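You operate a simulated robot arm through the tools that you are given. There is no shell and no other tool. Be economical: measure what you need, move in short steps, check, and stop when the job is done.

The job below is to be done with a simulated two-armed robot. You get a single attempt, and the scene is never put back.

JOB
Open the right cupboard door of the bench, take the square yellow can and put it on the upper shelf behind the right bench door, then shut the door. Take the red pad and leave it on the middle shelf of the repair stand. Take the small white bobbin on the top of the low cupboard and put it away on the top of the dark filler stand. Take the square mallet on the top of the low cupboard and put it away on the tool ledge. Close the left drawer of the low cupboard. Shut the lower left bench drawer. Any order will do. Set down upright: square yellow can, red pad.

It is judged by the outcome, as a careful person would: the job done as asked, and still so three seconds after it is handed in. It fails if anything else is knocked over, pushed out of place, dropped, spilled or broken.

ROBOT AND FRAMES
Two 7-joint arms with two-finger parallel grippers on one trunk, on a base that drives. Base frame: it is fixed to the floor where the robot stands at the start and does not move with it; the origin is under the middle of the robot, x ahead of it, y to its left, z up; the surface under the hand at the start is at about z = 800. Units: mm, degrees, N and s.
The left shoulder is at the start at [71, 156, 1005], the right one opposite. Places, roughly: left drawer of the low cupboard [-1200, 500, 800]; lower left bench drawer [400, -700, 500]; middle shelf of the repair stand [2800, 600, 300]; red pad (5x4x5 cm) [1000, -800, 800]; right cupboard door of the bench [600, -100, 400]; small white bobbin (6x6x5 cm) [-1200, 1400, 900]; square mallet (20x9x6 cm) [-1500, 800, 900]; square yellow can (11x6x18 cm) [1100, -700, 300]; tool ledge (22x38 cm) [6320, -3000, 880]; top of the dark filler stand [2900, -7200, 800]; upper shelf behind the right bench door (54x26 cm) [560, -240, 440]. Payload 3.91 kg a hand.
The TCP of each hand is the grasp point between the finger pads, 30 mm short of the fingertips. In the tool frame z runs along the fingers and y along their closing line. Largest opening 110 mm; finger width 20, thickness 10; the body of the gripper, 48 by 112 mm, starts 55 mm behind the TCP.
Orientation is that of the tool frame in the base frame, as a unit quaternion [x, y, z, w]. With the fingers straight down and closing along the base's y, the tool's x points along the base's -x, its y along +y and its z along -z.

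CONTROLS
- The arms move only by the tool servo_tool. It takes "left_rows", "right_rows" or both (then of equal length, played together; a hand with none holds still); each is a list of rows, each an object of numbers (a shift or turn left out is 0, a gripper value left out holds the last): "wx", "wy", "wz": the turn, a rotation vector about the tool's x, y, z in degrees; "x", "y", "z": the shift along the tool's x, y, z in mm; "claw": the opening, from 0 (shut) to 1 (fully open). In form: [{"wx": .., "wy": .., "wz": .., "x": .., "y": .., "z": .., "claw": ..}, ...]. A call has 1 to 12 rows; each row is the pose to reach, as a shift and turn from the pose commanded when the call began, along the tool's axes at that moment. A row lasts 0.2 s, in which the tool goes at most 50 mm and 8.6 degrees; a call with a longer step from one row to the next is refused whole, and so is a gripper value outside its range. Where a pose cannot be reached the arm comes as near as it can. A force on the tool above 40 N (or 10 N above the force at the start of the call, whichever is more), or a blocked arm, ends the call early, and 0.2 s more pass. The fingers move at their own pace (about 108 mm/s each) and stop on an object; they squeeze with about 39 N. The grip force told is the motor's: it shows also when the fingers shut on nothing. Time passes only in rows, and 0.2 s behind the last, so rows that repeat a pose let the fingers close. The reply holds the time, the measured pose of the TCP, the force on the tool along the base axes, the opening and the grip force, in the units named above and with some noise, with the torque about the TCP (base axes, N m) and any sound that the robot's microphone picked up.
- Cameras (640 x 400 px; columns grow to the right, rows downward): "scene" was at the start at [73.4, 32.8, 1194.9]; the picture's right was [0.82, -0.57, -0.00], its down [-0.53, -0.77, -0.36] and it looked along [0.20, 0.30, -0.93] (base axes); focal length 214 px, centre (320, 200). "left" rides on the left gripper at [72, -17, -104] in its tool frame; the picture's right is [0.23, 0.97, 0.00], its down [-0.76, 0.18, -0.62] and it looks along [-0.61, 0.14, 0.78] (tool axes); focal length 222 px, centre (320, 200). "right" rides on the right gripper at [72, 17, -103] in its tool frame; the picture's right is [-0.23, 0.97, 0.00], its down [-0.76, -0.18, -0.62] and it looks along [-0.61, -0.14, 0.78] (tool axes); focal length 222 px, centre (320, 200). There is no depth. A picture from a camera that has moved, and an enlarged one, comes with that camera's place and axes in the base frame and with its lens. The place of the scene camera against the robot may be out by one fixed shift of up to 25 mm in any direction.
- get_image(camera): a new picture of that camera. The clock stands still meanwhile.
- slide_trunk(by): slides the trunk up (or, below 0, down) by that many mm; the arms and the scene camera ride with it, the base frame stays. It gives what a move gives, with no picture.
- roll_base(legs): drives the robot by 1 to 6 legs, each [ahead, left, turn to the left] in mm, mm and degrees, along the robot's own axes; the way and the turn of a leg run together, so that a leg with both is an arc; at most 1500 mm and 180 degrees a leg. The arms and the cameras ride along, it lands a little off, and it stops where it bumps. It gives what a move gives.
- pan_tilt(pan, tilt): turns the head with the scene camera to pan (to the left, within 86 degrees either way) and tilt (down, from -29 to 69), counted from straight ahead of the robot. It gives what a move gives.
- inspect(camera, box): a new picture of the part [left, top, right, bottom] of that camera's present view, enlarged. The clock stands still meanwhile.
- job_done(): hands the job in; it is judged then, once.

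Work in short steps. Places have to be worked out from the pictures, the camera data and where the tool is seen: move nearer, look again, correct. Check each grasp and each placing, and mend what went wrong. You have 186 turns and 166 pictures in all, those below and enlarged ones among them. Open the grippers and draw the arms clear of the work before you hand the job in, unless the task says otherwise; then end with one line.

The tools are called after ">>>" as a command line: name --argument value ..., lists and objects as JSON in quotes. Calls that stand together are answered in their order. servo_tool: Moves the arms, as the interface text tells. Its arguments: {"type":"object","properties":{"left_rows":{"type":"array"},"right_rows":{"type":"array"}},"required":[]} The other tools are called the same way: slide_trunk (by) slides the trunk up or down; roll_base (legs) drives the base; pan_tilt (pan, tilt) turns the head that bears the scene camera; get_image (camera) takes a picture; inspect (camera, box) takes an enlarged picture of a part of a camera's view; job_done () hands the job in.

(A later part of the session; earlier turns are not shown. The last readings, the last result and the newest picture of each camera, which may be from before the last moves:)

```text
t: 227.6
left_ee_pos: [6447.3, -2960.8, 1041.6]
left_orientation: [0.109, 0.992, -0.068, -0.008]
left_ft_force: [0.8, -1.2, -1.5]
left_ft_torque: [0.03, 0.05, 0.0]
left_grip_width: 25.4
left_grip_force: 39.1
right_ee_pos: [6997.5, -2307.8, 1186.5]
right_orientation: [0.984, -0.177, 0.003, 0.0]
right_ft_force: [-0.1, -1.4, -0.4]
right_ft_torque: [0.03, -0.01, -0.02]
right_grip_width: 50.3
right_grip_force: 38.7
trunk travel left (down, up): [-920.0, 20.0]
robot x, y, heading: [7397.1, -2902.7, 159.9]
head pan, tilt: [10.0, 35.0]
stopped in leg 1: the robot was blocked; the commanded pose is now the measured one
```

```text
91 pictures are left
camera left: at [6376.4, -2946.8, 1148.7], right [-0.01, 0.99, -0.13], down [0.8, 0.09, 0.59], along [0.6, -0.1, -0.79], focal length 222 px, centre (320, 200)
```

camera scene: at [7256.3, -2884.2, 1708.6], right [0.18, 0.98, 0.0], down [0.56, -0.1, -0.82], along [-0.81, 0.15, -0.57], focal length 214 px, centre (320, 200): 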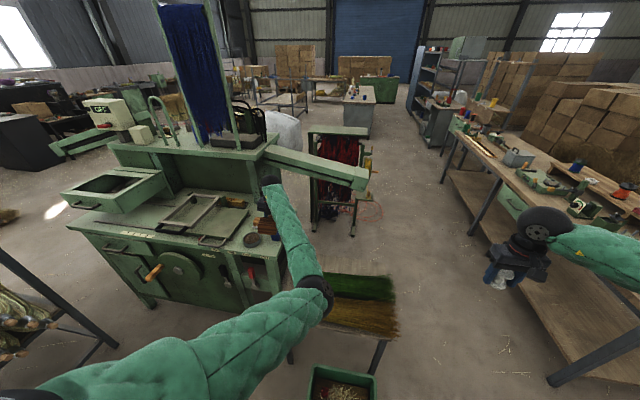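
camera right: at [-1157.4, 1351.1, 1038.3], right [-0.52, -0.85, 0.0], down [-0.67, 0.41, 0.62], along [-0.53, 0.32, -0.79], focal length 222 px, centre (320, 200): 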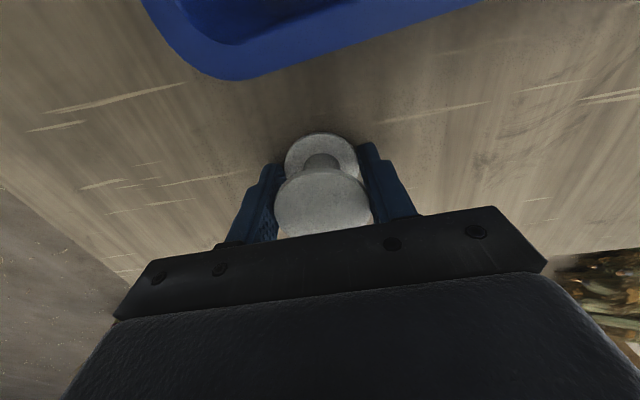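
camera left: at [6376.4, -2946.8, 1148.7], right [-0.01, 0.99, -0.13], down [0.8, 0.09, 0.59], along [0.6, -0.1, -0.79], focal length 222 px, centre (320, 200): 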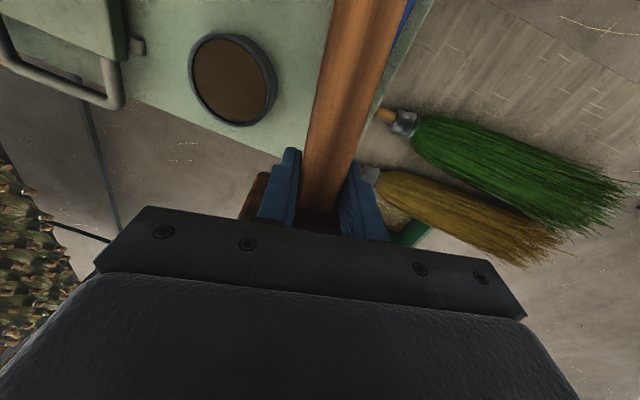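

The free spot on the ledge (front corner, about 12 × 9 cm) suits the mallet best standing on its head, handle up, like the other mallet stood. I back away, undo the yaw, and will bring the hand to fingers-forward with the handle up.

>>> roll_base --legs '[[-500, 0, 0]]'

>>> servo_tool --left_rows '[{"wz": 8.4}, {"wz": 16.8}, {"wz": 25.2}, {"wz": 33.6}, {"wz": 42}, {"wz": 50.4}, {"wz": 58.8}, {"wz": 67.2}, {"wz": 75.6}, {"wz": 84}, {"wz": 92.4}, {"wz": 100.8}]'

>>> servo_tool --left_rows '[{"wz": 8.4}, {"wz": 16.8}, {"wz": 25.2}, {"wz": 33.6}, {"wz": 42}, {"wz": 50.4}, {"wz": 58.8}, {"wz": 67.2}, {"wz": 72}, {"wz": 72}]'

>>> get_image --camera "scene"

```text
t: 230.5
left_ee_pos: [6915.3, -3136.3, 1042.1]
left_orientation: [0.108, 0.992, -0.07, -0.006]
left_ft_force: [0.3, -0.6, -1.8]
left_ft_torque: [0.01, 0.08, 0.01]
left_grip_width: 25.4
left_grip_force: 39.0
right_ee_pos: [7461.5, -2481.3, 1186.6]
right_orientation: [0.984, -0.175, 0.003, 0.001]
right_ft_force: [0.1, 0.1, -1.0]
right_ft_torque: [-0.01, 0.01, 0.0]
right_grip_width: 50.3
right_grip_force: 39.2
trunk travel left (down, up): [-920.0, 20.0]
robot x, y, heading: [7867.1, -3075.5, 159.9]
head pan, tilt: [10.0, 35.0]
```

```text
t: 233.1
left_ee_pos: [6914.4, -3136.7, 1041.6]
left_orientation: [0.833, 0.548, -0.05, 0.05]
left_ft_force: [0.0, 0.4, -1.9]
left_ft_torque: [0.03, -0.02, 0.0]
left_grip_width: 25.8
left_grip_force: 38.6
right_ee_pos: [7462.0, -2481.1, 1185.8]
right_orientation: [0.984, -0.175, 0.003, 0.0]
right_ft_force: [-0.1, -0.4, -0.5]
right_ft_torque: [0.0, 0.0, -0.02]
right_grip_width: 50.2
right_grip_force: 39.6
trunk travel left (down, up): [-920.0, 20.0]
robot x, y, heading: [7860.7, -3071.9, 159.8]
head pan, tilt: [10.0, 35.0]
```

```text
t: 235.3
left_ee_pos: [6915.3, -3136.1, 1041.8]
left_orientation: [0.996, -0.046, -0.011, 0.069]
left_ft_force: [0.4, 0.0, -1.7]
left_ft_torque: [-0.03, -0.09, 0.03]
left_grip_width: 26.0
left_grip_force: 38.8
right_ee_pos: [7462.7, -2481.6, 1185.6]
right_orientation: [0.984, -0.176, 0.004, 0.001]
right_ft_force: [-0.2, -0.3, -0.7]
right_ft_torque: [-0.02, 0.0, -0.01]
right_grip_width: 50.0
right_grip_force: 38.9
trunk travel left (down, up): [-920.0, 20.0]
robot x, y, heading: [7869.6, -3078.1, 159.8]
head pan, tilt: [10.0, 35.0]
```

```text
90 pictures are left
camera scene: at [7722.9, -3054.5, 1708.5], right [0.18, 0.98, 0.0], down [0.57, -0.1, -0.82], along [-0.81, 0.14, -0.57], focal length 214 px, centre (320, 200)
```

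scene: 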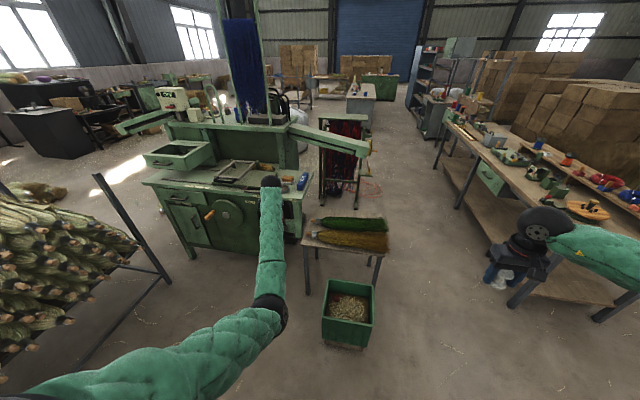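

The bin (≈(7040,−2750)) limited the base; it looks unmoved. I back up a little more and turn the left hand fingers-forward.

>>> roll_base --legs '[[-250, 0, 0]]'

>>> servo_tool --left_rows '[{"wy": -8, "x": -10}, {"wy": -16, "x": -20}, {"wy": -24, "x": -30}, {"wy": -32, "x": -40}, {"wy": -40, "x": -50}, {"wy": -48, "x": -60}, {"wy": -56, "x": -70}, {"wy": -64, "x": -80}, {"wy": -72, "x": -90}, {"wy": -80, "x": -100}, {"wy": -80, "x": -100}]'

>>> slide_trunk --by -280

```text
t: 237.2
left_ee_pos: [7153.3, -3220.9, 1042.0]
left_orientation: [0.996, -0.046, -0.011, 0.07]
left_ft_force: [0.8, -0.1, -1.8]
left_ft_torque: [0.01, -0.05, 0.01]
left_grip_width: 25.5
left_grip_force: 39.1
right_ee_pos: [7698.4, -2567.8, 1185.2]
right_orientation: [0.984, -0.176, 0.004, 0.0]
right_ft_force: [-0.4, -0.4, -0.3]
right_ft_torque: [-0.01, 0.01, -0.03]
right_grip_width: 50.2
right_grip_force: 38.8
trunk travel left (down, up): [-920.0, 20.0]
robot x, y, heading: [8104.7, -3160.9, 160.2]
head pan, tilt: [10.0, 35.0]
```

```text
t: 239.6
left_ee_pos: [7051.9, -3211.6, 1043.0]
left_orientation: [0.756, -0.078, -0.65, 0.024]
left_ft_force: [0.4, -0.8, -2.6]
left_ft_torque: [-0.03, -0.03, -0.04]
left_grip_width: 25.7
left_grip_force: 39.2
right_ee_pos: [7699.2, -2567.5, 1186.4]
right_orientation: [0.984, -0.176, 0.003, 0.0]
right_ft_force: [-0.4, 0.0, -0.8]
right_ft_torque: [-0.01, 0.01, -0.02]
right_grip_width: 50.0
right_grip_force: 38.9
trunk travel left (down, up): [-920.0, 20.0]
robot x, y, heading: [8104.5, -3158.7, 160.0]
head pan, tilt: [10.0, 35.0]
```

```text
t: 242.4
left_ee_pos: [7052.3, -3211.7, 763.7]
left_orientation: [0.756, -0.079, -0.649, 0.024]
left_ft_force: [-0.1, -0.2, -2.8]
left_ft_torque: [-0.04, 0.01, 0.0]
left_grip_width: 25.7
left_grip_force: 39.2
right_ee_pos: [7699.5, -2567.1, 906.1]
right_orientation: [0.984, -0.176, 0.004, 0.001]
right_ft_force: [-0.2, -0.5, -0.7]
right_ft_torque: [-0.02, -0.02, 0.03]
right_grip_width: 50.2
right_grip_force: 38.8
trunk travel left (down, up): [-640.0, 300.0]
robot x, y, heading: [8098.7, -3160.0, 159.8]
head pan, tilt: [10.0, 35.0]
```

Now I roll the tool so the mallet's handle will point up (two calls about a fixed axis).

>>> servo_tool --left_rows '[{"wx": 0.75, "wy": 1.25, "wz": -8.35}, {"wx": 1.49, "wy": 2.5, "wz": -16.7}, {"wx": 2.24, "wy": 3.75, "wz": -25.1}, {"wx": 2.98, "wy": 5, "wz": -33.4}, {"wx": 3.73, "wy": 6.25, "wz": -41.8}, {"wx": 4.47, "wy": 7.5, "wz": -50.1}, {"wx": 5.2, "wy": 8.75, "wz": -58.5}, {"wx": 5.96, "wy": 10, "wz": -66.8}, {"wx": 6.7, "wy": 11.25, "wz": -75.2}, {"wx": 7.45, "wy": 12.5, "wz": -83.5}, {"wx": 8.2, "wy": 13.75, "wz": -91.9}]'

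>>> servo_tool --left_rows '[{"wx": 0.75, "wy": 1.25, "wz": -8.35}, {"wx": 1.49, "wy": 2.5, "wz": -16.7}, {"wx": 2.24, "wy": 3.75, "wz": -25.1}, {"wx": 2.98, "wy": 5, "wz": -33.4}, {"wx": 3.73, "wy": 6.25, "wz": -41.8}, {"wx": 4.47, "wy": 7.5, "wz": -50.1}, {"wx": 5.2, "wy": 8.75, "wz": -58.5}, {"wx": 5.96, "wy": 10, "wz": -66.8}, {"wx": 6.7, "wy": 11.25, "wz": -75.2}, {"wx": 7.45, "wy": 12.5, "wz": -83.5}, {"wx": 8.2, "wy": 13.75, "wz": -91.9}]'

>>> get_image --camera "scene"

>>> get_image --camera "left"

```text
t: 244.8
left_ee_pos: [7051.1, -3211.2, 762.8]
left_orientation: [0.647, 0.448, -0.376, -0.489]
left_ft_force: [0.1, 0.2, -2.6]
left_ft_torque: [0.07, -0.04, -0.05]
left_grip_width: 25.8
left_grip_force: 38.8
right_ee_pos: [7697.8, -2567.6, 904.7]
right_orientation: [0.984, -0.176, 0.004, 0.0]
right_ft_force: [0.4, 0.9, -0.7]
right_ft_torque: [0.01, -0.01, 0.02]
right_grip_width: 50.3
right_grip_force: 39.1
trunk travel left (down, up): [-640.0, 300.0]
robot x, y, heading: [8103.8, -3160.2, 159.8]
head pan, tilt: [10.0, 35.0]
```

```text
t: 247.2
left_ee_pos: [7047.8, -3226.9, 765.3]
left_orientation: [-0.134, -0.695, -0.124, 0.696]
left_ft_force: [0.0, 0.2, -2.1]
left_ft_torque: [-0.01, -0.06, 0.01]
left_grip_width: 25.9
left_grip_force: 39.2
right_ee_pos: [7699.8, -2566.5, 906.3]
right_orientation: [0.984, -0.176, 0.003, 0.001]
right_ft_force: [0.5, 0.1, 0.1]
right_ft_torque: [0.01, -0.03, -0.01]
right_grip_width: 50.1
right_grip_force: 39.3
trunk travel left (down, up): [-640.0, 300.0]
robot x, y, heading: [8102.3, -3160.1, 159.9]
head pan, tilt: [10.0, 35.0]
```

```text
89 pictures are left
camera scene: at [7959.3, -3141.3, 1428.5], right [0.18, 0.98, 0.0], down [0.57, -0.1, -0.82], along [-0.81, 0.14, -0.57], focal length 214 px, centre (320, 200)
```

scene: 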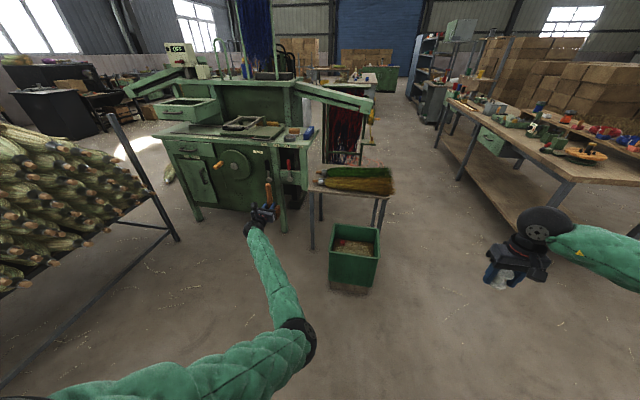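

```text
88 pictures are left
camera left: at [7138.7, -3278.4, 839.9], right [0.35, 0.91, 0.21], down [0.64, -0.07, -0.76], along [-0.68, 0.4, -0.61], focal length 222 px, centre (320, 200)
```

left: 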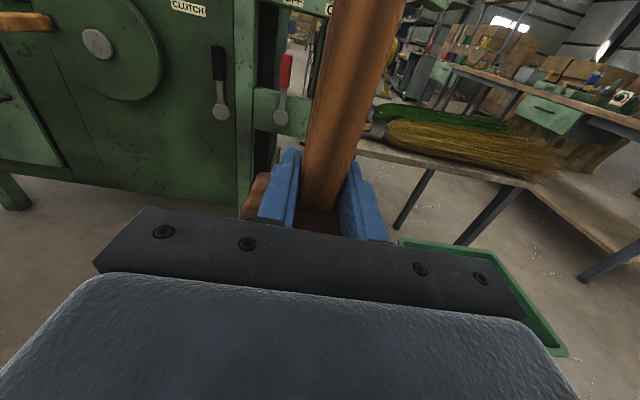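

The handle now points up, exactly as wanted. I raise the trunk 250 mm and drive most of the way toward the ledge.

>>> slide_trunk --by 250

>>> roll_base --legs '[[450, -27, 0]]'

>>> get_image --camera "left"

>>> inspect --camera "scene" --box '[180, 90, 380, 215]'

```text
t: 249.8
left_ee_pos: [7047.8, -3225.7, 1017.8]
left_orientation: [-0.134, -0.694, -0.124, 0.697]
left_ft_force: [-0.3, 0.0, -2.4]
left_ft_torque: [0.01, -0.04, -0.01]
left_grip_width: 25.6
left_grip_force: 38.6
right_ee_pos: [7699.8, -2566.8, 1155.6]
right_orientation: [0.984, -0.176, 0.004, 0.001]
right_ft_force: [-0.7, 0.0, -0.3]
right_ft_torque: [0.02, 0.0, -0.03]
right_grip_width: 50.4
right_grip_force: 39.1
trunk travel left (down, up): [-890.0, 50.0]
robot x, y, heading: [8102.6, -3162.5, 159.9]
head pan, tilt: [10.0, 35.0]
```

```text
t: 252.5
left_ee_pos: [6635.6, -3051.8, 1016.1]
left_orientation: [-0.134, -0.694, -0.123, 0.697]
left_ft_force: [-0.5, 0.1, -2.3]
left_ft_torque: [-0.02, -0.05, 0.03]
left_grip_width: 25.8
left_grip_force: 39.1
right_ee_pos: [7283.9, -2390.3, 1155.9]
right_orientation: [0.985, -0.175, 0.003, 0.001]
right_ft_force: [0.5, -0.2, -0.2]
right_ft_torque: [0.0, 0.0, 0.03]
right_grip_width: 50.1
right_grip_force: 39.2
trunk travel left (down, up): [-890.0, 50.0]
robot x, y, heading: [7686.2, -2983.8, 160.1]
head pan, tilt: [10.0, 35.0]
```

```text
87 pictures are left
camera left: at [6725.8, -3102.9, 1091.4], right [0.35, 0.91, 0.21], down [0.64, -0.07, -0.76], along [-0.68, 0.4, -0.61], focal length 222 px, centre (320, 200)
```

left: 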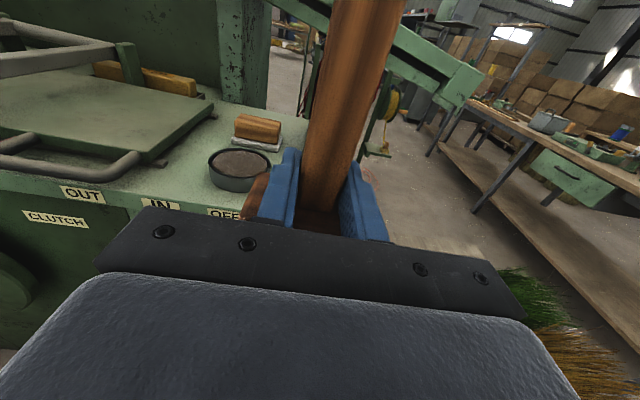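

```text
3.20 times, centred on (280, 152) of scene
camera zoom: at [7546.4, -2963.0, 1678.5], right [0.17, 0.98, 0.0], down [0.57, -0.1, -0.82], along [-0.81, 0.14, -0.57], focal length 686 px, centre (448, 352)
```

zoom: 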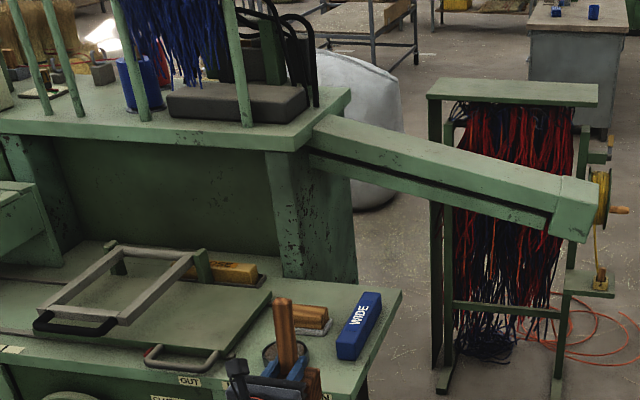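

Free front corner confirmed: tin edge ≥106 mm in, box front ≈100 mm deep. I drive 120 mm closer and look again.

>>> roll_base --legs '[[120, 0, 0]]'

>>> get_image --camera "left"

>>> inspect --camera "scene" --box '[220, 160, 320, 222]'

```text
t: 253.7
left_ee_pos: [6521.6, -3013.3, 1017.6]
left_orientation: [-0.132, -0.694, -0.12, 0.697]
left_ft_force: [0.2, -0.3, -1.7]
left_ft_torque: [0.02, -0.01, -0.03]
left_grip_width: 25.9
left_grip_force: 38.5
right_ee_pos: [7169.6, -2348.9, 1156.7]
right_orientation: [0.985, -0.174, 0.004, 0.0]
right_ft_force: [0.1, 0.3, 0.1]
right_ft_torque: [0.02, 0.02, -0.04]
right_grip_width: 50.1
right_grip_force: 39.1
trunk travel left (down, up): [-890.0, 50.0]
robot x, y, heading: [7579.4, -2941.6, 160.0]
head pan, tilt: [10.0, 35.0]
```

```text
85 pictures are left
camera left: at [6612.5, -3064.0, 1092.2], right [0.34, 0.91, 0.21], down [0.64, -0.07, -0.77], along [-0.69, 0.4, -0.61], focal length 222 px, centre (320, 200)
```

left: 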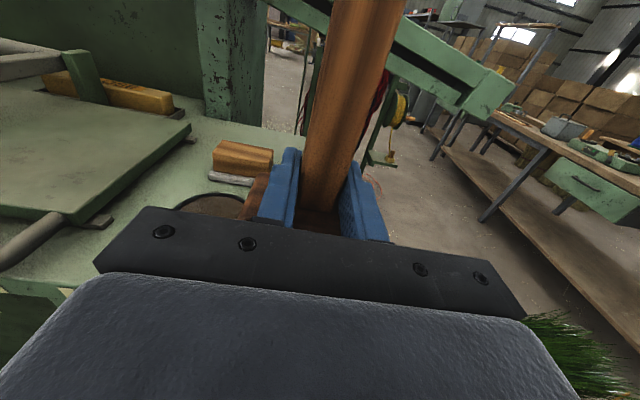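

```text
6.40 times, centred on (270, 191) of scene
camera zoom: at [7433.5, -2921.9, 1678.6], right [0.17, 0.99, 0.0], down [0.57, -0.1, -0.82], along [-0.81, 0.14, -0.57], focal length 1373 px, centre (640, 258)
```

zoom: 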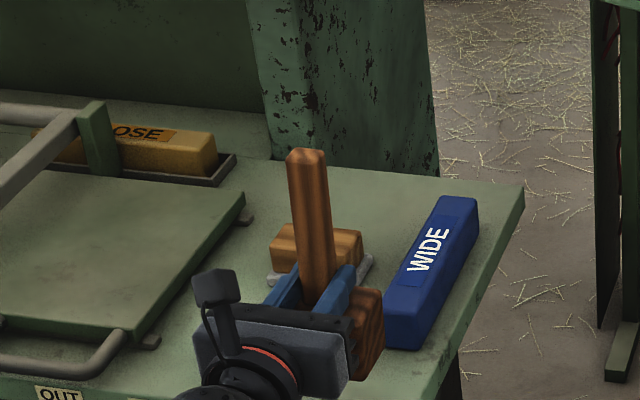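

Geometry agrees. I move 35 mm forward and 8 mm right at height, then lower to near the surface with guarded steps.

>>> servo_tool --left_rows '[{"z": 18, "y": 4}, {"z": 35, "y": 8}, {"z": 35, "y": 8}, {"z": 35, "y": 8, "x": -20}, {"z": 35, "y": 8, "x": -40}, {"z": 35, "y": 8, "x": -48}]'

>>> inspect --camera "scene" --box '[220, 165, 320, 227]'

```text
t: 255.1
left_ee_pos: [6491.4, -2993.5, 969.1]
left_orientation: [-0.133, -0.694, -0.122, 0.697]
left_ft_force: [0.5, 1.1, -2.9]
left_ft_torque: [-0.03, -0.04, 0.01]
left_grip_width: 25.5
left_grip_force: 39.1
right_ee_pos: [7170.0, -2348.6, 1156.1]
right_orientation: [0.985, -0.172, 0.004, 0.001]
right_ft_force: [0.2, -0.5, -0.7]
right_ft_torque: [0.02, 0.02, 0.02]
right_grip_width: 50.2
right_grip_force: 38.8
trunk travel left (down, up): [-890.0, 50.0]
robot x, y, heading: [7576.6, -2939.4, 160.2]
head pan, tilt: [10.0, 35.0]
```

```text
6.40 times, centred on (270, 196) of scene
camera zoom: at [7433.9, -2922.0, 1678.5], right [0.17, 0.99, 0.0], down [0.57, -0.1, -0.82], along [-0.81, 0.14, -0.57], focal length 1373 px, centre (640, 226)
```

zoom: 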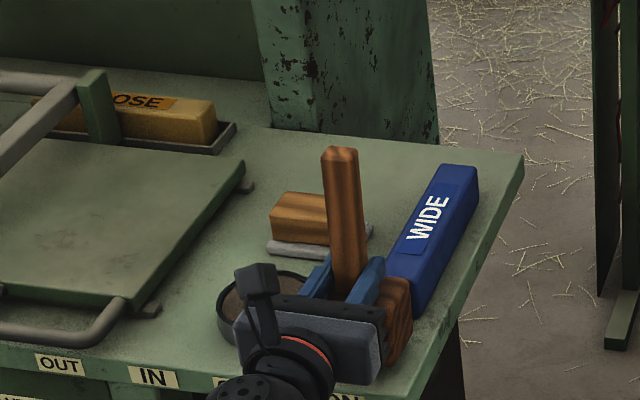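

Looks right: head in front of the box, beside the tin. I lower in 4 mm steps until contact.

>>> servo_tool --left_rows '[{"x": -5}, {"x": -9}, {"x": -13}, {"x": -16}, {"x": -16}]'

```text
t: 256.3
left_ee_pos: [6491.9, -2995.5, 958.1]
left_orientation: [-0.131, -0.693, -0.119, 0.699]
left_ft_force: [-7.8, -4.1, 19.8]
left_ft_torque: [0.83, 0.91, 0.41]
left_grip_width: 25.9
left_grip_force: 39.1
right_ee_pos: [7172.3, -2350.3, 1155.6]
right_orientation: [0.985, -0.174, 0.002, 0.0]
right_ft_force: [-0.5, 0.4, -0.6]
right_ft_torque: [0.05, 0.03, 0.0]
right_grip_width: 50.4
right_grip_force: 38.8
trunk travel left (down, up): [-890.0, 50.0]
robot x, y, heading: [7571.7, -2939.1, 160.1]
head pan, tilt: [10.0, 35.0]
```

Contact at TCP z 958 (bottom ≈ 883). I check the picture before releasing.

>>> inspect --camera "scene" --box '[240, 170, 320, 220]'

>>> get_image --camera "left"

```text
8.00 times, centred on (280, 195) of scene
camera zoom: at [7435.7, -2922.4, 1679.0], right [0.17, 0.99, 0.0], down [0.56, -0.1, -0.82], along [-0.81, 0.14, -0.57], focal length 1716 px, centre (640, 240)
```

zoom: 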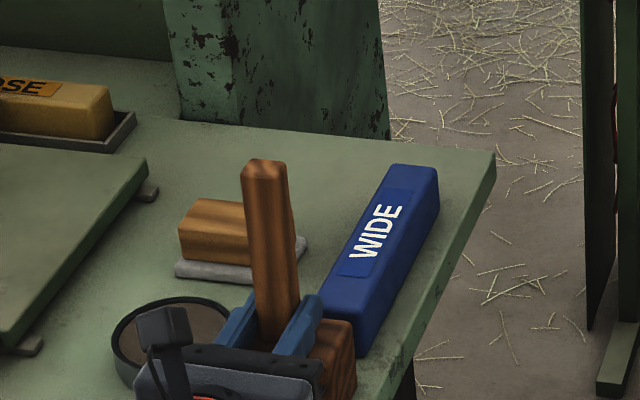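

```text
81 pictures are left
camera left: at [6583.5, -3046.0, 1031.6], right [0.34, 0.92, 0.21], down [0.64, -0.06, -0.77], along [-0.69, 0.4, -0.61], focal length 222 px, centre (320, 200)
```

left: 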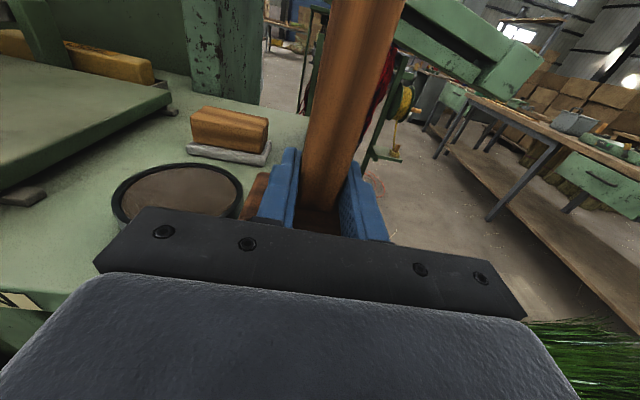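

Clear of box and tin. I open the fingers part way and see if it settles.

>>> servo_tool --left_rows '[{"claw": 0.4}, {"claw": 0.5}, {"claw": 0.5}, {"claw": 0.5}]'

>>> inspect --camera "scene" --box '[240, 170, 320, 220]'

```text
t: 257.3
left_ee_pos: [6491.8, -2994.5, 953.8]
left_orientation: [-0.132, -0.694, -0.121, 0.697]
left_ft_force: [0.6, -0.7, 0.2]
left_ft_torque: [0.03, -0.02, -0.02]
left_grip_width: 55.1
left_grip_force: 0.1
right_ee_pos: [7169.8, -2349.1, 1156.3]
right_orientation: [0.985, -0.173, 0.004, 0.0]
right_ft_force: [0.1, -1.2, -1.9]
right_ft_torque: [0.01, -0.05, -0.01]
right_grip_width: 50.3
right_grip_force: 39.7
trunk travel left (down, up): [-890.0, 50.0]
robot x, y, heading: [7572.4, -2937.6, 160.4]
head pan, tilt: [10.0, 35.0]
```

```text
8.00 times, centred on (280, 195) of scene
camera zoom: at [7433.8, -2922.1, 1678.5], right [0.17, 0.99, 0.0], down [0.57, -0.1, -0.82], along [-0.81, 0.14, -0.57], focal length 1716 px, centre (640, 240)
```

zoom: 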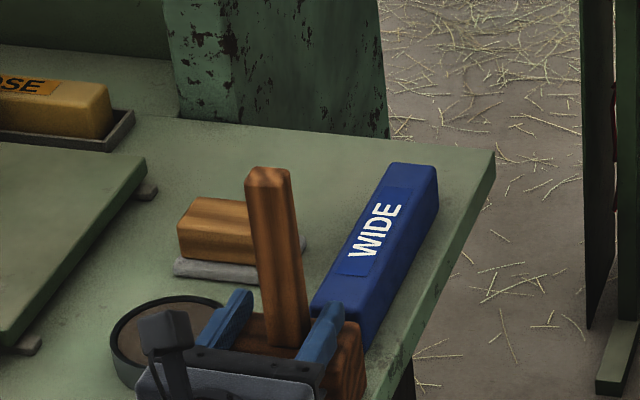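

The mallet stands by itself. I draw the left hand straight back with arm motion and check.

>>> servo_tool --left_rows '[{"z": -20}, {"z": -45}, {"z": -80}, {"z": -120}, {"z": -160}, {"z": -200}]'

>>> roll_base --legs '[[-400, 0, 0]]'

>>> inspect --camera "scene" --box '[210, 100, 370, 200]'

```text
t: 258.9
left_ee_pos: [6659.5, -3108.5, 980.8]
left_orientation: [-0.152, -0.685, -0.088, 0.707]
left_ft_force: [0.4, 0.5, -0.4]
left_ft_torque: [-0.05, -0.02, 0.03]
left_grip_width: 55.1
left_grip_force: 0.1
right_ee_pos: [7170.2, -2350.4, 1156.2]
right_orientation: [0.985, -0.173, 0.005, 0.0]
right_ft_force: [-0.6, 0.2, -1.6]
right_ft_torque: [0.04, -0.01, -0.05]
right_grip_width: 50.0
right_grip_force: 38.7
trunk travel left (down, up): [-890.0, 50.0]
robot x, y, heading: [7578.8, -2940.5, 160.2]
head pan, tilt: [10.0, 35.0]
stopped in row 6 (left hand): the arm was blocked; the commanded pose is now the measured one
```

```text
t: 261.4
left_ee_pos: [7035.5, -3244.4, 982.5]
left_orientation: [-0.151, -0.685, -0.089, 0.707]
left_ft_force: [-0.5, -0.4, 0.4]
left_ft_torque: [0.03, -0.01, 0.02]
left_grip_width: 55.3
left_grip_force: 0.1
right_ee_pos: [7546.1, -2486.0, 1155.8]
right_orientation: [0.985, -0.173, 0.003, 0.001]
right_ft_force: [1.0, 0.6, 0.2]
right_ft_torque: [0.02, -0.06, 0.0]
right_grip_width: 50.2
right_grip_force: 39.2
trunk travel left (down, up): [-890.0, 50.0]
robot x, y, heading: [7950.1, -3078.3, 160.2]
head pan, tilt: [10.0, 35.0]
```

```text
4.00 times, centred on (290, 150) of scene
camera zoom: at [7810.2, -3058.1, 1678.5], right [0.17, 0.99, 0.0], down [0.57, -0.1, -0.82], along [-0.81, 0.14, -0.57], focal length 858 px, centre (440, 400)
```

zoom: 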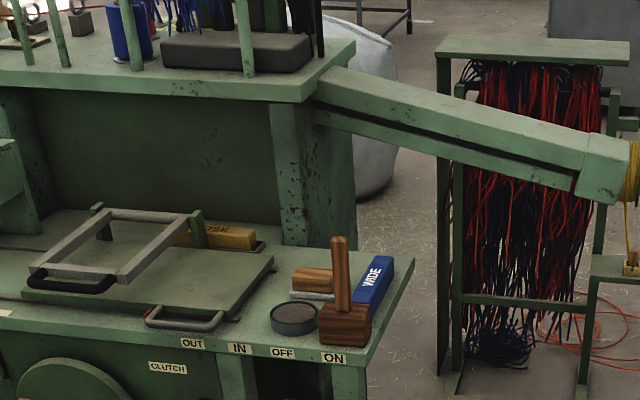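

The mallet stands on the ledge. Now the bobbin: I look left for a route toward the filler stand.

>>> pan_tilt --pan 60 --tilt 15

>>> get_image --camera "scene"

```text
t: 262.6
left_ee_pos: [7036.4, -3245.8, 982.6]
left_orientation: [-0.151, -0.685, -0.088, 0.708]
left_ft_force: [-0.1, -0.3, -0.6]
left_ft_torque: [0.01, -0.02, -0.03]
left_grip_width: 55.0
left_grip_force: 0.2
right_ee_pos: [7547.6, -2486.7, 1156.7]
right_orientation: [0.985, -0.173, 0.005, 0.0]
right_ft_force: [0.6, -0.4, -0.3]
right_ft_torque: [0.01, 0.0, -0.03]
right_grip_width: 50.4
right_grip_force: 39.0
trunk travel left (down, up): [-890.0, 50.0]
robot x, y, heading: [7952.5, -3076.3, 160.2]
head pan, tilt: [60.0, 15.0]
```

```text
78 pictures are left
camera scene: at [7826.0, -3133.6, 1710.5], right [-0.65, 0.76, 0.0], down [0.2, 0.17, -0.97], along [-0.74, -0.62, -0.26], focal length 214 px, centre (320, 200)
```

scene: 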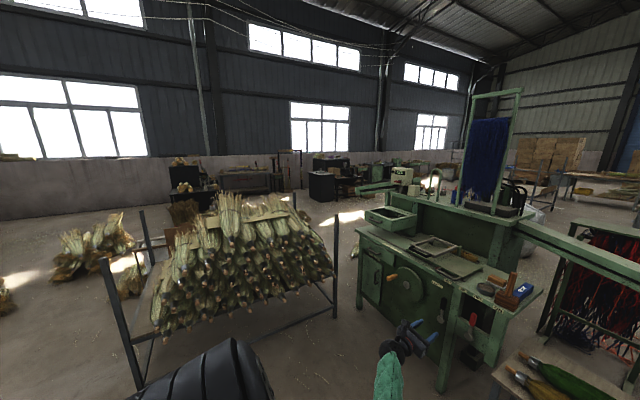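

The gap beside the rack is too narrow, so I go round the broom rack's far side. I turn to −90° and drive south along x≈8500, then look west.

>>> roll_base --legs '[[0, 0, 110], [1380, 550, 0], [1200, 0, 0]]'

>>> pan_tilt --pan -70 --tilt 20

>>> get_image --camera "scene"

```text
t: 280.4
left_ee_pos: [9140.9, -6423.7, 982.4]
left_orientation: [0.485, -0.506, 0.539, 0.466]
left_ft_force: [-0.6, 0.0, -0.4]
left_ft_torque: [-0.02, -0.01, 0.02]
left_grip_width: 54.9
left_grip_force: 0.1
right_ee_pos: [8245.0, -6242.3, 1156.1]
right_orientation: [0.692, 0.722, 0.003, -0.002]
right_ft_force: [-0.5, 0.4, -0.1]
right_ft_torque: [0.0, 0.01, -0.01]
right_grip_width: 50.1
right_grip_force: 39.2
trunk travel left (down, up): [-890.0, 50.0]
robot x, y, heading: [8637.3, -5638.2, -87.3]
head pan, tilt: [60.0, 15.0]
```

```text
t: 282.5
left_ee_pos: [9142.3, -6423.6, 981.9]
left_orientation: [0.485, -0.507, 0.538, 0.467]
left_ft_force: [0.2, 0.5, 0.8]
left_ft_torque: [-0.01, -0.03, 0.0]
left_grip_width: 55.1
left_grip_force: 0.1
right_ee_pos: [8243.1, -6241.1, 1156.8]
right_orientation: [0.691, 0.723, 0.002, -0.003]
right_ft_force: [0.0, -0.5, -0.1]
right_ft_torque: [-0.01, 0.0, 0.04]
right_grip_width: 50.2
right_grip_force: 39.2
trunk travel left (down, up): [-890.0, 50.0]
robot x, y, heading: [8639.4, -5636.4, -87.5]
head pan, tilt: [-70.0, 20.0]
```

```text
77 pictures are left
camera scene: at [8543.5, -5739.3, 1702.4], right [-0.38, 0.92, 0.0], down [0.32, 0.13, -0.94], along [-0.87, -0.36, -0.34], focal length 214 px, centre (320, 200)
```

scene: 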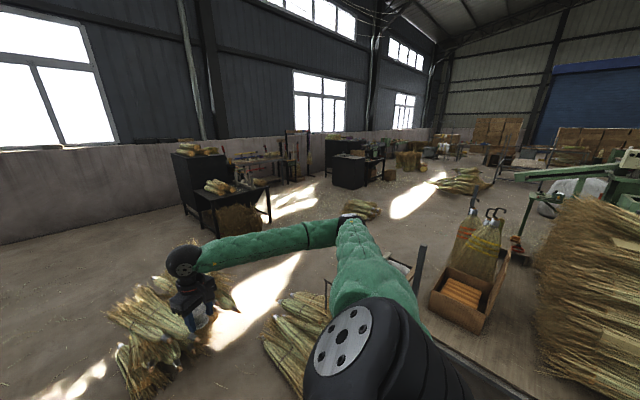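

The filler stand is the dark box near (2900, −7200). I strafe west between the straw bundles and the rack in several legs.

>>> roll_base --legs '[[0, -1450, 0], [0, -1450, 0], [-230, -1430, 0], [250, -900, 0]]'

>>> pan_tilt --pan -10 --tilt 30

>>> get_image --camera "scene"

```text
t: 286.9
left_ee_pos: [8237.9, -6496.0, 985.8]
left_orientation: [-0.455, 0.532, -0.516, -0.493]
left_ft_force: [0.2, 0.3, 0.0]
left_ft_torque: [0.05, 0.02, 0.04]
left_grip_width: 54.9
left_grip_force: 0.1
right_ee_pos: [7365.4, -6218.4, 1153.8]
right_orientation: [0.729, 0.685, 0.004, -0.001]
right_ft_force: [0.1, 0.4, -0.7]
right_ft_torque: [-0.06, -0.08, 0.02]
right_grip_width: 50.4
right_grip_force: 39.3
trunk travel left (down, up): [-890.0, 50.0]
robot x, y, heading: [7824.0, -5663.0, -93.5]
head pan, tilt: [-70.0, 20.0]
stopped in leg 1: the robot was blocked; the commanded pose is now the measured one
```

```text
t: 288.2
left_ee_pos: [8244.0, -6498.9, 981.5]
left_orientation: [-0.458, 0.532, -0.513, -0.495]
left_ft_force: [-0.1, 0.4, -0.3]
left_ft_torque: [0.01, 0.02, -0.05]
left_grip_width: 54.9
left_grip_force: 0.1
right_ee_pos: [7372.3, -6222.1, 1155.8]
right_orientation: [0.729, 0.684, 0.003, -0.002]
right_ft_force: [0.5, 0.7, 0.0]
right_ft_torque: [0.0, -0.01, 0.02]
right_grip_width: 50.4
right_grip_force: 38.9
trunk travel left (down, up): [-890.0, 50.0]
robot x, y, heading: [7824.4, -5665.5, -93.5]
head pan, tilt: [-10.0, 30.0]
```

```text
76 pictures are left
camera scene: at [7792.6, -5817.5, 1686.3], right [-0.97, 0.23, 0.0], down [0.12, 0.49, -0.87], along [-0.2, -0.84, -0.5], focal length 214 px, centre (320, 200)
```

scene: 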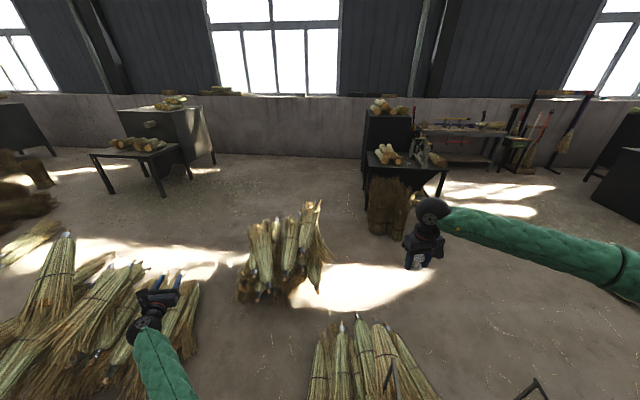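

Something blocked on the right side. I tilt down and look there.

>>> pan_tilt --pan -50 --tilt 45

>>> get_image --camera "scene"

```text
t: 289.3
left_ee_pos: [8243.4, -6497.4, 981.0]
left_orientation: [-0.458, 0.531, -0.513, -0.494]
left_ft_force: [-0.5, -0.6, -1.1]
left_ft_torque: [-0.01, -0.03, 0.0]
left_grip_width: 55.1
left_grip_force: 0.1
right_ee_pos: [7372.3, -6223.2, 1155.5]
right_orientation: [0.729, 0.684, 0.003, -0.002]
right_ft_force: [-0.2, -0.7, 0.1]
right_ft_torque: [0.05, 0.0, 0.01]
right_grip_width: 50.5
right_grip_force: 38.7
trunk travel left (down, up): [-890.0, 50.0]
robot x, y, heading: [7825.6, -5666.5, -93.8]
head pan, tilt: [-50.0, 45.0]
```

```text
75 pictures are left
camera scene: at [7747.1, -5777.7, 1663.7], right [-0.6, 0.8, 0.0], down [0.57, 0.42, -0.71], along [-0.57, -0.42, -0.71], focal length 214 px, centre (320, 200)
```

scene: 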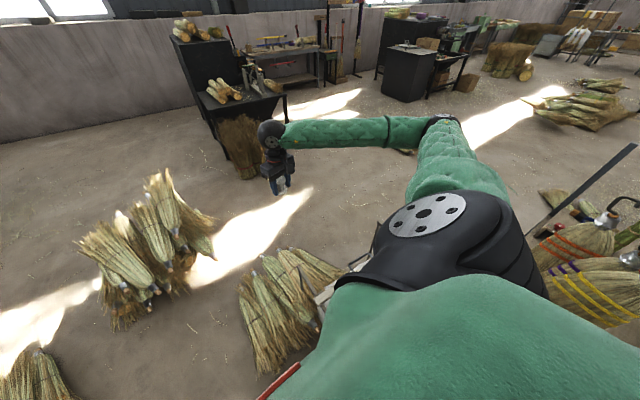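

The rack's back posts and bundles close this way off. I return the way I came (backing up with the same heading) toward (7770, −2030).

>>> roll_base --legs '[[0, 790, 0], [0, 0, 4], [-1250, 0, 0], [-1350, -620, 0], [-1000, -180, 0]]'

>>> pan_tilt --pan -80 --tilt 30

>>> get_image --camera "scene"

```text
t: 311.6
left_ee_pos: [8215.7, -2975.7, 982.2]
left_orientation: [0.479, -0.512, 0.532, 0.474]
left_ft_force: [-0.6, 0.5, 0.0]
left_ft_torque: [-0.01, -0.01, -0.01]
left_grip_width: 54.9
left_grip_force: 0.0
right_ee_pos: [7323.8, -2771.9, 1156.1]
right_orientation: [0.7, 0.714, 0.003, -0.003]
right_ft_force: [-0.1, 0.0, -1.3]
right_ft_torque: [-0.03, 0.0, 0.03]
right_grip_width: 50.4
right_grip_force: 38.6
trunk travel left (down, up): [-890.0, 50.0]
robot x, y, heading: [7731.5, -2179.8, -88.8]
head pan, tilt: [-50.0, 45.0]
```

```text
t: 312.5
left_ee_pos: [8216.2, -2975.5, 982.0]
left_orientation: [0.479, -0.513, 0.532, 0.474]
left_ft_force: [-0.9, -1.0, 0.1]
left_ft_torque: [0.0, 0.01, -0.03]
left_grip_width: 55.1
left_grip_force: 0.0
right_ee_pos: [7323.8, -2773.6, 1154.3]
right_orientation: [0.7, 0.714, 0.003, -0.004]
right_ft_force: [0.1, 0.3, -0.8]
right_ft_torque: [-0.02, 0.01, -0.04]
right_grip_width: 50.2
right_grip_force: 39.3
trunk travel left (down, up): [-890.0, 50.0]
robot x, y, heading: [7729.1, -2180.7, -88.8]
head pan, tilt: [-80.0, 30.0]
```

```text
74 pictures are left
camera scene: at [7633.1, -2262.0, 1686.3], right [-0.2, 0.98, 0.0], down [0.49, 0.1, -0.87], along [-0.85, -0.17, -0.5], focal length 214 px, centre (320, 200)
```

scene: 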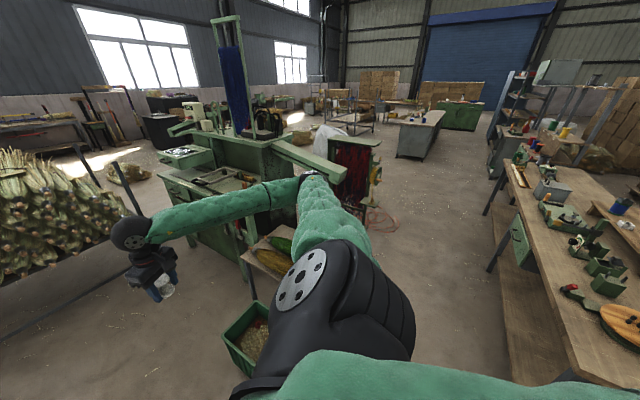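

I strafe back west between the long table and the bristle table to about (4300, −1250), then look south along the lane.

>>> roll_base --legs '[[-480, -990, 0], [-470, -990, 0], [0, -1400, 0]]'

>>> pan_tilt --pan 0 --tilt 22

>>> get_image --camera "scene"

```text
t: 326.9
left_ee_pos: [5540.5, -2084.6, 979.2]
left_orientation: [0.492, -0.503, 0.546, 0.456]
left_ft_force: [31.1, 15.2, 1.3]
left_ft_torque: [0.24, -0.38, -1.42]
left_grip_width: 40.3
left_grip_force: 0.1
right_ee_pos: [4631.2, -1916.9, 1153.4]
right_orientation: [0.687, 0.727, 0.005, -0.005]
right_ft_force: [0.2, -0.6, -1.0]
right_ft_torque: [0.04, -0.06, -0.01]
right_grip_width: 49.9
right_grip_force: 39.4
trunk travel left (down, up): [-890.0, 50.0]
robot x, y, heading: [5017.3, -1306.3, -86.8]
head pan, tilt: [-80.0, 30.0]
stopped in leg 3: the force on the tool passed its limit at 65 N (the readings are from after the stop); the commanded pose is now the measured one
```

```text
t: 328.4
left_ee_pos: [5537.2, -2083.0, 981.9]
left_orientation: [0.489, -0.502, 0.544, 0.461]
left_ft_force: [34.2, 1.9, 20.1]
left_ft_torque: [0.57, 0.2, -1.03]
left_grip_width: 37.2
left_grip_force: 0.2
right_ee_pos: [4631.5, -1912.1, 1157.3]
right_orientation: [0.687, 0.727, 0.001, -0.003]
right_ft_force: [0.0, 0.3, -0.7]
right_ft_torque: [-0.02, 0.01, -0.02]
right_grip_width: 50.1
right_grip_force: 39.1
trunk travel left (down, up): [-890.0, 50.0]
robot x, y, heading: [5015.3, -1306.6, -86.9]
head pan, tilt: [0.0, 22.0]
```

```text
73 pictures are left
camera scene: at [5016.5, -1461.8, 1699.4], right [-1.0, -0.05, 0.0], down [-0.02, 0.37, -0.93], along [0.05, -0.93, -0.37], focal length 214 px, centre (320, 200)
```

scene: 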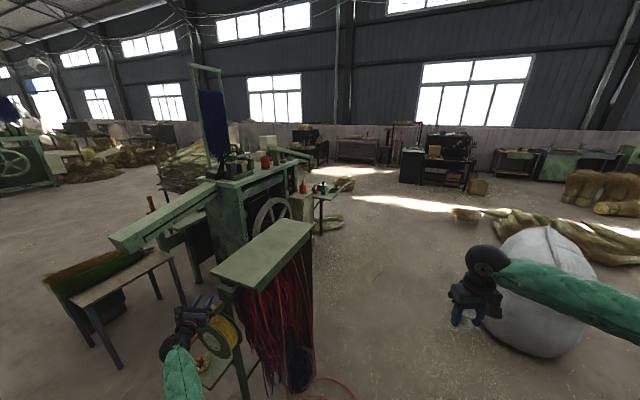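

The left hand has run against the spool reel of the fibre rack. I move back away from it (left, then backward) and pull the left arm up/back.

>>> roll_base --legs '[[0, 90, 0], [-250, 0, 0]]'

>>> inspect --camera "scene" --box '[120, 200, 360, 400]'

```text
t: 330.9
left_ee_pos: [5606.1, -1834.8, 981.3]
left_orientation: [0.487, -0.506, 0.542, 0.462]
left_ft_force: [-0.3, -0.3, 0.4]
left_ft_torque: [0.03, 0.0, 0.02]
left_grip_width: 54.9
left_grip_force: 0.0
right_ee_pos: [4702.9, -1655.4, 1156.4]
right_orientation: [0.691, 0.723, 0.003, -0.002]
right_ft_force: [-0.2, -0.6, 1.0]
right_ft_torque: [0.03, 0.02, -0.02]
right_grip_width: 50.2
right_grip_force: 38.6
trunk travel left (down, up): [-890.0, 50.0]
robot x, y, heading: [5091.8, -1052.9, -87.3]
head pan, tilt: [0.0, 22.0]
```

```text
2.00 times, centred on (240, 300) of scene
camera zoom: at [5090.2, -1209.9, 1699.1], right [-1.0, -0.05, 0.0], down [-0.02, 0.37, -0.93], along [0.04, -0.93, -0.38], focal length 429 px, centre (480, 0)
```

zoom: 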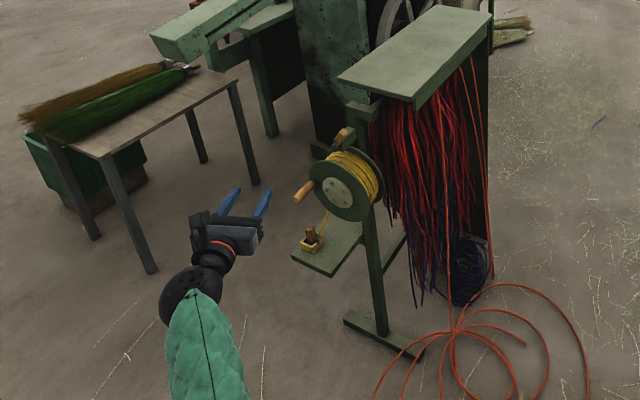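

The reel and rack look undisturbed. The lane south between sack and machine is about 1.3 m wide; I tuck the left hand inward a bit and drive down it.

>>> servo_tool --left_rows '[{"y": 40}, {"y": 80}, {"y": 120}, {"y": 160}]'

>>> roll_base --legs '[[0, -1000, 0], [1450, 0, -2], [1450, 0, 0], [1200, 0, 0]]'

>>> pan_tilt --pan -20 --tilt 25

>>> get_image --camera "scene"

```text
t: 331.9
left_ee_pos: [5549.8, -1841.7, 999.4]
left_orientation: [0.448, -0.53, 0.589, 0.414]
left_ft_force: [0.1, 0.3, 0.3]
left_ft_torque: [-0.02, 0.0, 0.0]
left_grip_width: 54.8
left_grip_force: 0.1
right_ee_pos: [4703.4, -1656.3, 1155.2]
right_orientation: [0.69, 0.724, 0.004, -0.003]
right_ft_force: [-0.6, -1.1, -1.2]
right_ft_torque: [0.04, 0.03, -0.01]
right_grip_width: 50.2
right_grip_force: 38.7
trunk travel left (down, up): [-890.0, 50.0]
robot x, y, heading: [5093.5, -1056.8, -87.2]
head pan, tilt: [0.0, 22.0]
stopped in row 4 (left hand): the arm was blocked; the commanded pose is now the measured one
```

```text
t: 356.4
left_ee_pos: [4594.7, -6039.2, 1002.7]
left_orientation: [0.434, -0.541, 0.578, 0.43]
left_ft_force: [-0.2, -0.3, 0.1]
left_ft_torque: [0.05, -0.03, -0.01]
left_grip_width: 55.0
left_grip_force: 0.2
right_ee_pos: [3759.1, -5811.8, 1156.4]
right_orientation: [0.708, 0.706, 0.002, -0.002]
right_ft_force: [-0.2, 0.6, -0.7]
right_ft_torque: [-0.02, -0.02, -0.02]
right_grip_width: 50.2
right_grip_force: 38.2
trunk travel left (down, up): [-890.0, 50.0]
robot x, y, heading: [4177.6, -5231.0, -90.2]
head pan, tilt: [0.0, 22.0]
```

```text
t: 357.2
left_ee_pos: [4596.2, -6040.0, 1001.3]
left_orientation: [0.434, -0.541, 0.579, 0.429]
left_ft_force: [-0.3, -0.2, -1.0]
left_ft_torque: [0.01, 0.0, -0.01]
left_grip_width: 55.0
left_grip_force: 0.2
right_ee_pos: [3757.2, -5812.0, 1156.0]
right_orientation: [0.708, 0.706, 0.003, -0.002]
right_ft_force: [0.1, -0.2, -0.3]
right_ft_torque: [-0.04, 0.0, 0.01]
right_grip_width: 50.5
right_grip_force: 39.1
trunk travel left (down, up): [-890.0, 50.0]
robot x, y, heading: [4177.5, -5227.0, -90.3]
head pan, tilt: [-20.0, 25.0]
```

```text
71 pictures are left
camera scene: at [4136.4, -5379.4, 1694.3], right [-0.94, 0.34, 0.0], down [0.14, 0.4, -0.91], along [-0.31, -0.85, -0.42], focal length 214 px, centre (320, 200)
```

scene: 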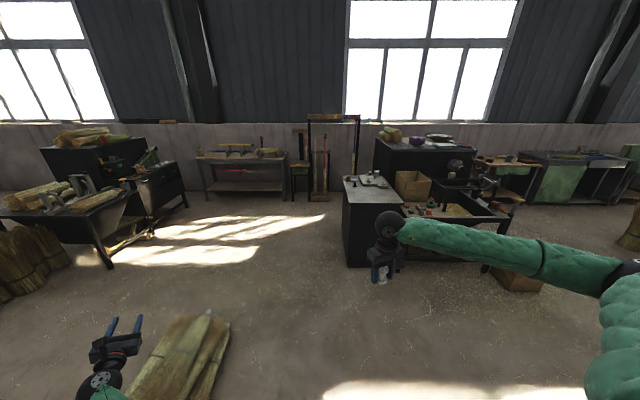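

The filler stand's top is at (370,190). I zoom in.

>>> inspect --camera "scene" --box '[320, 150, 480, 250]'

```text
4.00 times, centred on (400, 200) of scene
camera zoom: at [4136.4, -5379.4, 1694.3], right [-0.94, 0.34, 0.0], down [0.14, 0.4, -0.91], along [-0.31, -0.85, -0.42], focal length 858 px, centre (0, 200)
```

zoom: 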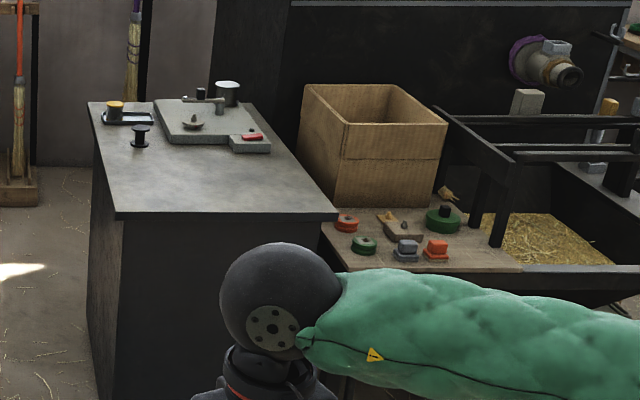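

The front half of the stand's top is free; stand faces about the same −20° way. I drive up to it and turn to face it squarely.

>>> roll_base --legs '[[1230, -580, -19.7]]'

>>> pan_tilt --pan -25 --tilt 45

>>> get_image --camera "scene"

>>> get_image --camera "right"

```text
t: 364.1
left_ee_pos: [3510.3, -7249.5, 1001.6]
left_orientation: [-0.334, 0.608, -0.495, -0.523]
left_ft_force: [0.2, 0.3, 0.8]
left_ft_torque: [0.0, 0.02, 0.03]
left_grip_width: 55.3
left_grip_force: 0.0
right_ee_pos: [2800.3, -6749.1, 1155.8]
right_orientation: [0.82, 0.572, 0.003, -0.002]
right_ft_force: [-0.7, -0.5, -0.5]
right_ft_torque: [-0.01, -0.01, 0.02]
right_grip_width: 50.3
right_grip_force: 38.8
trunk travel left (down, up): [-890.0, 50.0]
robot x, y, heading: [3395.7, -6342.3, -110.3]
head pan, tilt: [-20.0, 25.0]
```

```text
t: 364.9
left_ee_pos: [3508.7, -7249.5, 1001.6]
left_orientation: [-0.332, 0.609, -0.495, -0.523]
left_ft_force: [0.2, -0.6, 0.1]
left_ft_torque: [-0.02, -0.01, 0.03]
left_grip_width: 54.9
left_grip_force: 0.1
right_ee_pos: [2800.7, -6748.7, 1156.6]
right_orientation: [0.82, 0.572, 0.003, -0.002]
right_ft_force: [0.8, 0.3, -0.3]
right_ft_torque: [-0.01, 0.01, 0.03]
right_grip_width: 50.4
right_grip_force: 39.0
trunk travel left (down, up): [-890.0, 50.0]
robot x, y, heading: [3394.7, -6344.2, -110.0]
head pan, tilt: [-25.0, 45.0]
```

```text
69 pictures are left
camera scene: at [3310.1, -6462.4, 1663.8], right [-0.71, 0.71, 0.0], down [0.5, 0.5, -0.71], along [-0.5, -0.5, -0.71], focal length 214 px, centre (320, 200)
```

scene: 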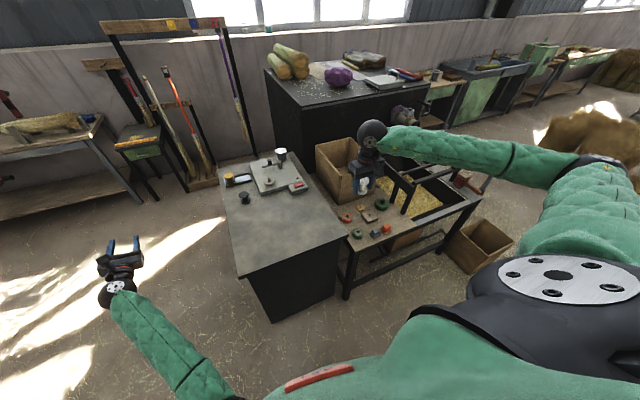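

```text
68 pictures are left
camera right: at [2842.7, -6687.2, 1260.1], right [0.84, -0.55, 0.0], down [-0.43, -0.66, 0.62], along [-0.34, -0.52, -0.79], focal length 222 px, centre (320, 200)
```

right: 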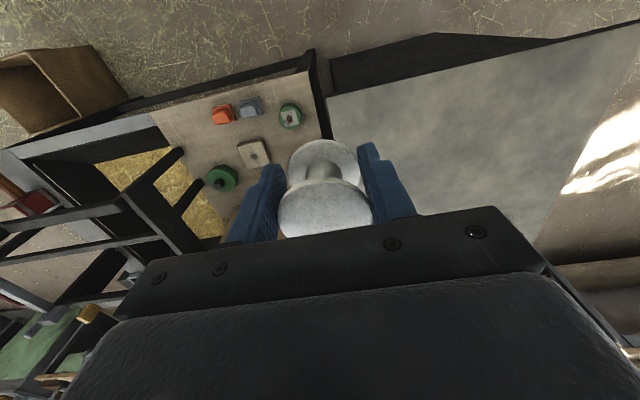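

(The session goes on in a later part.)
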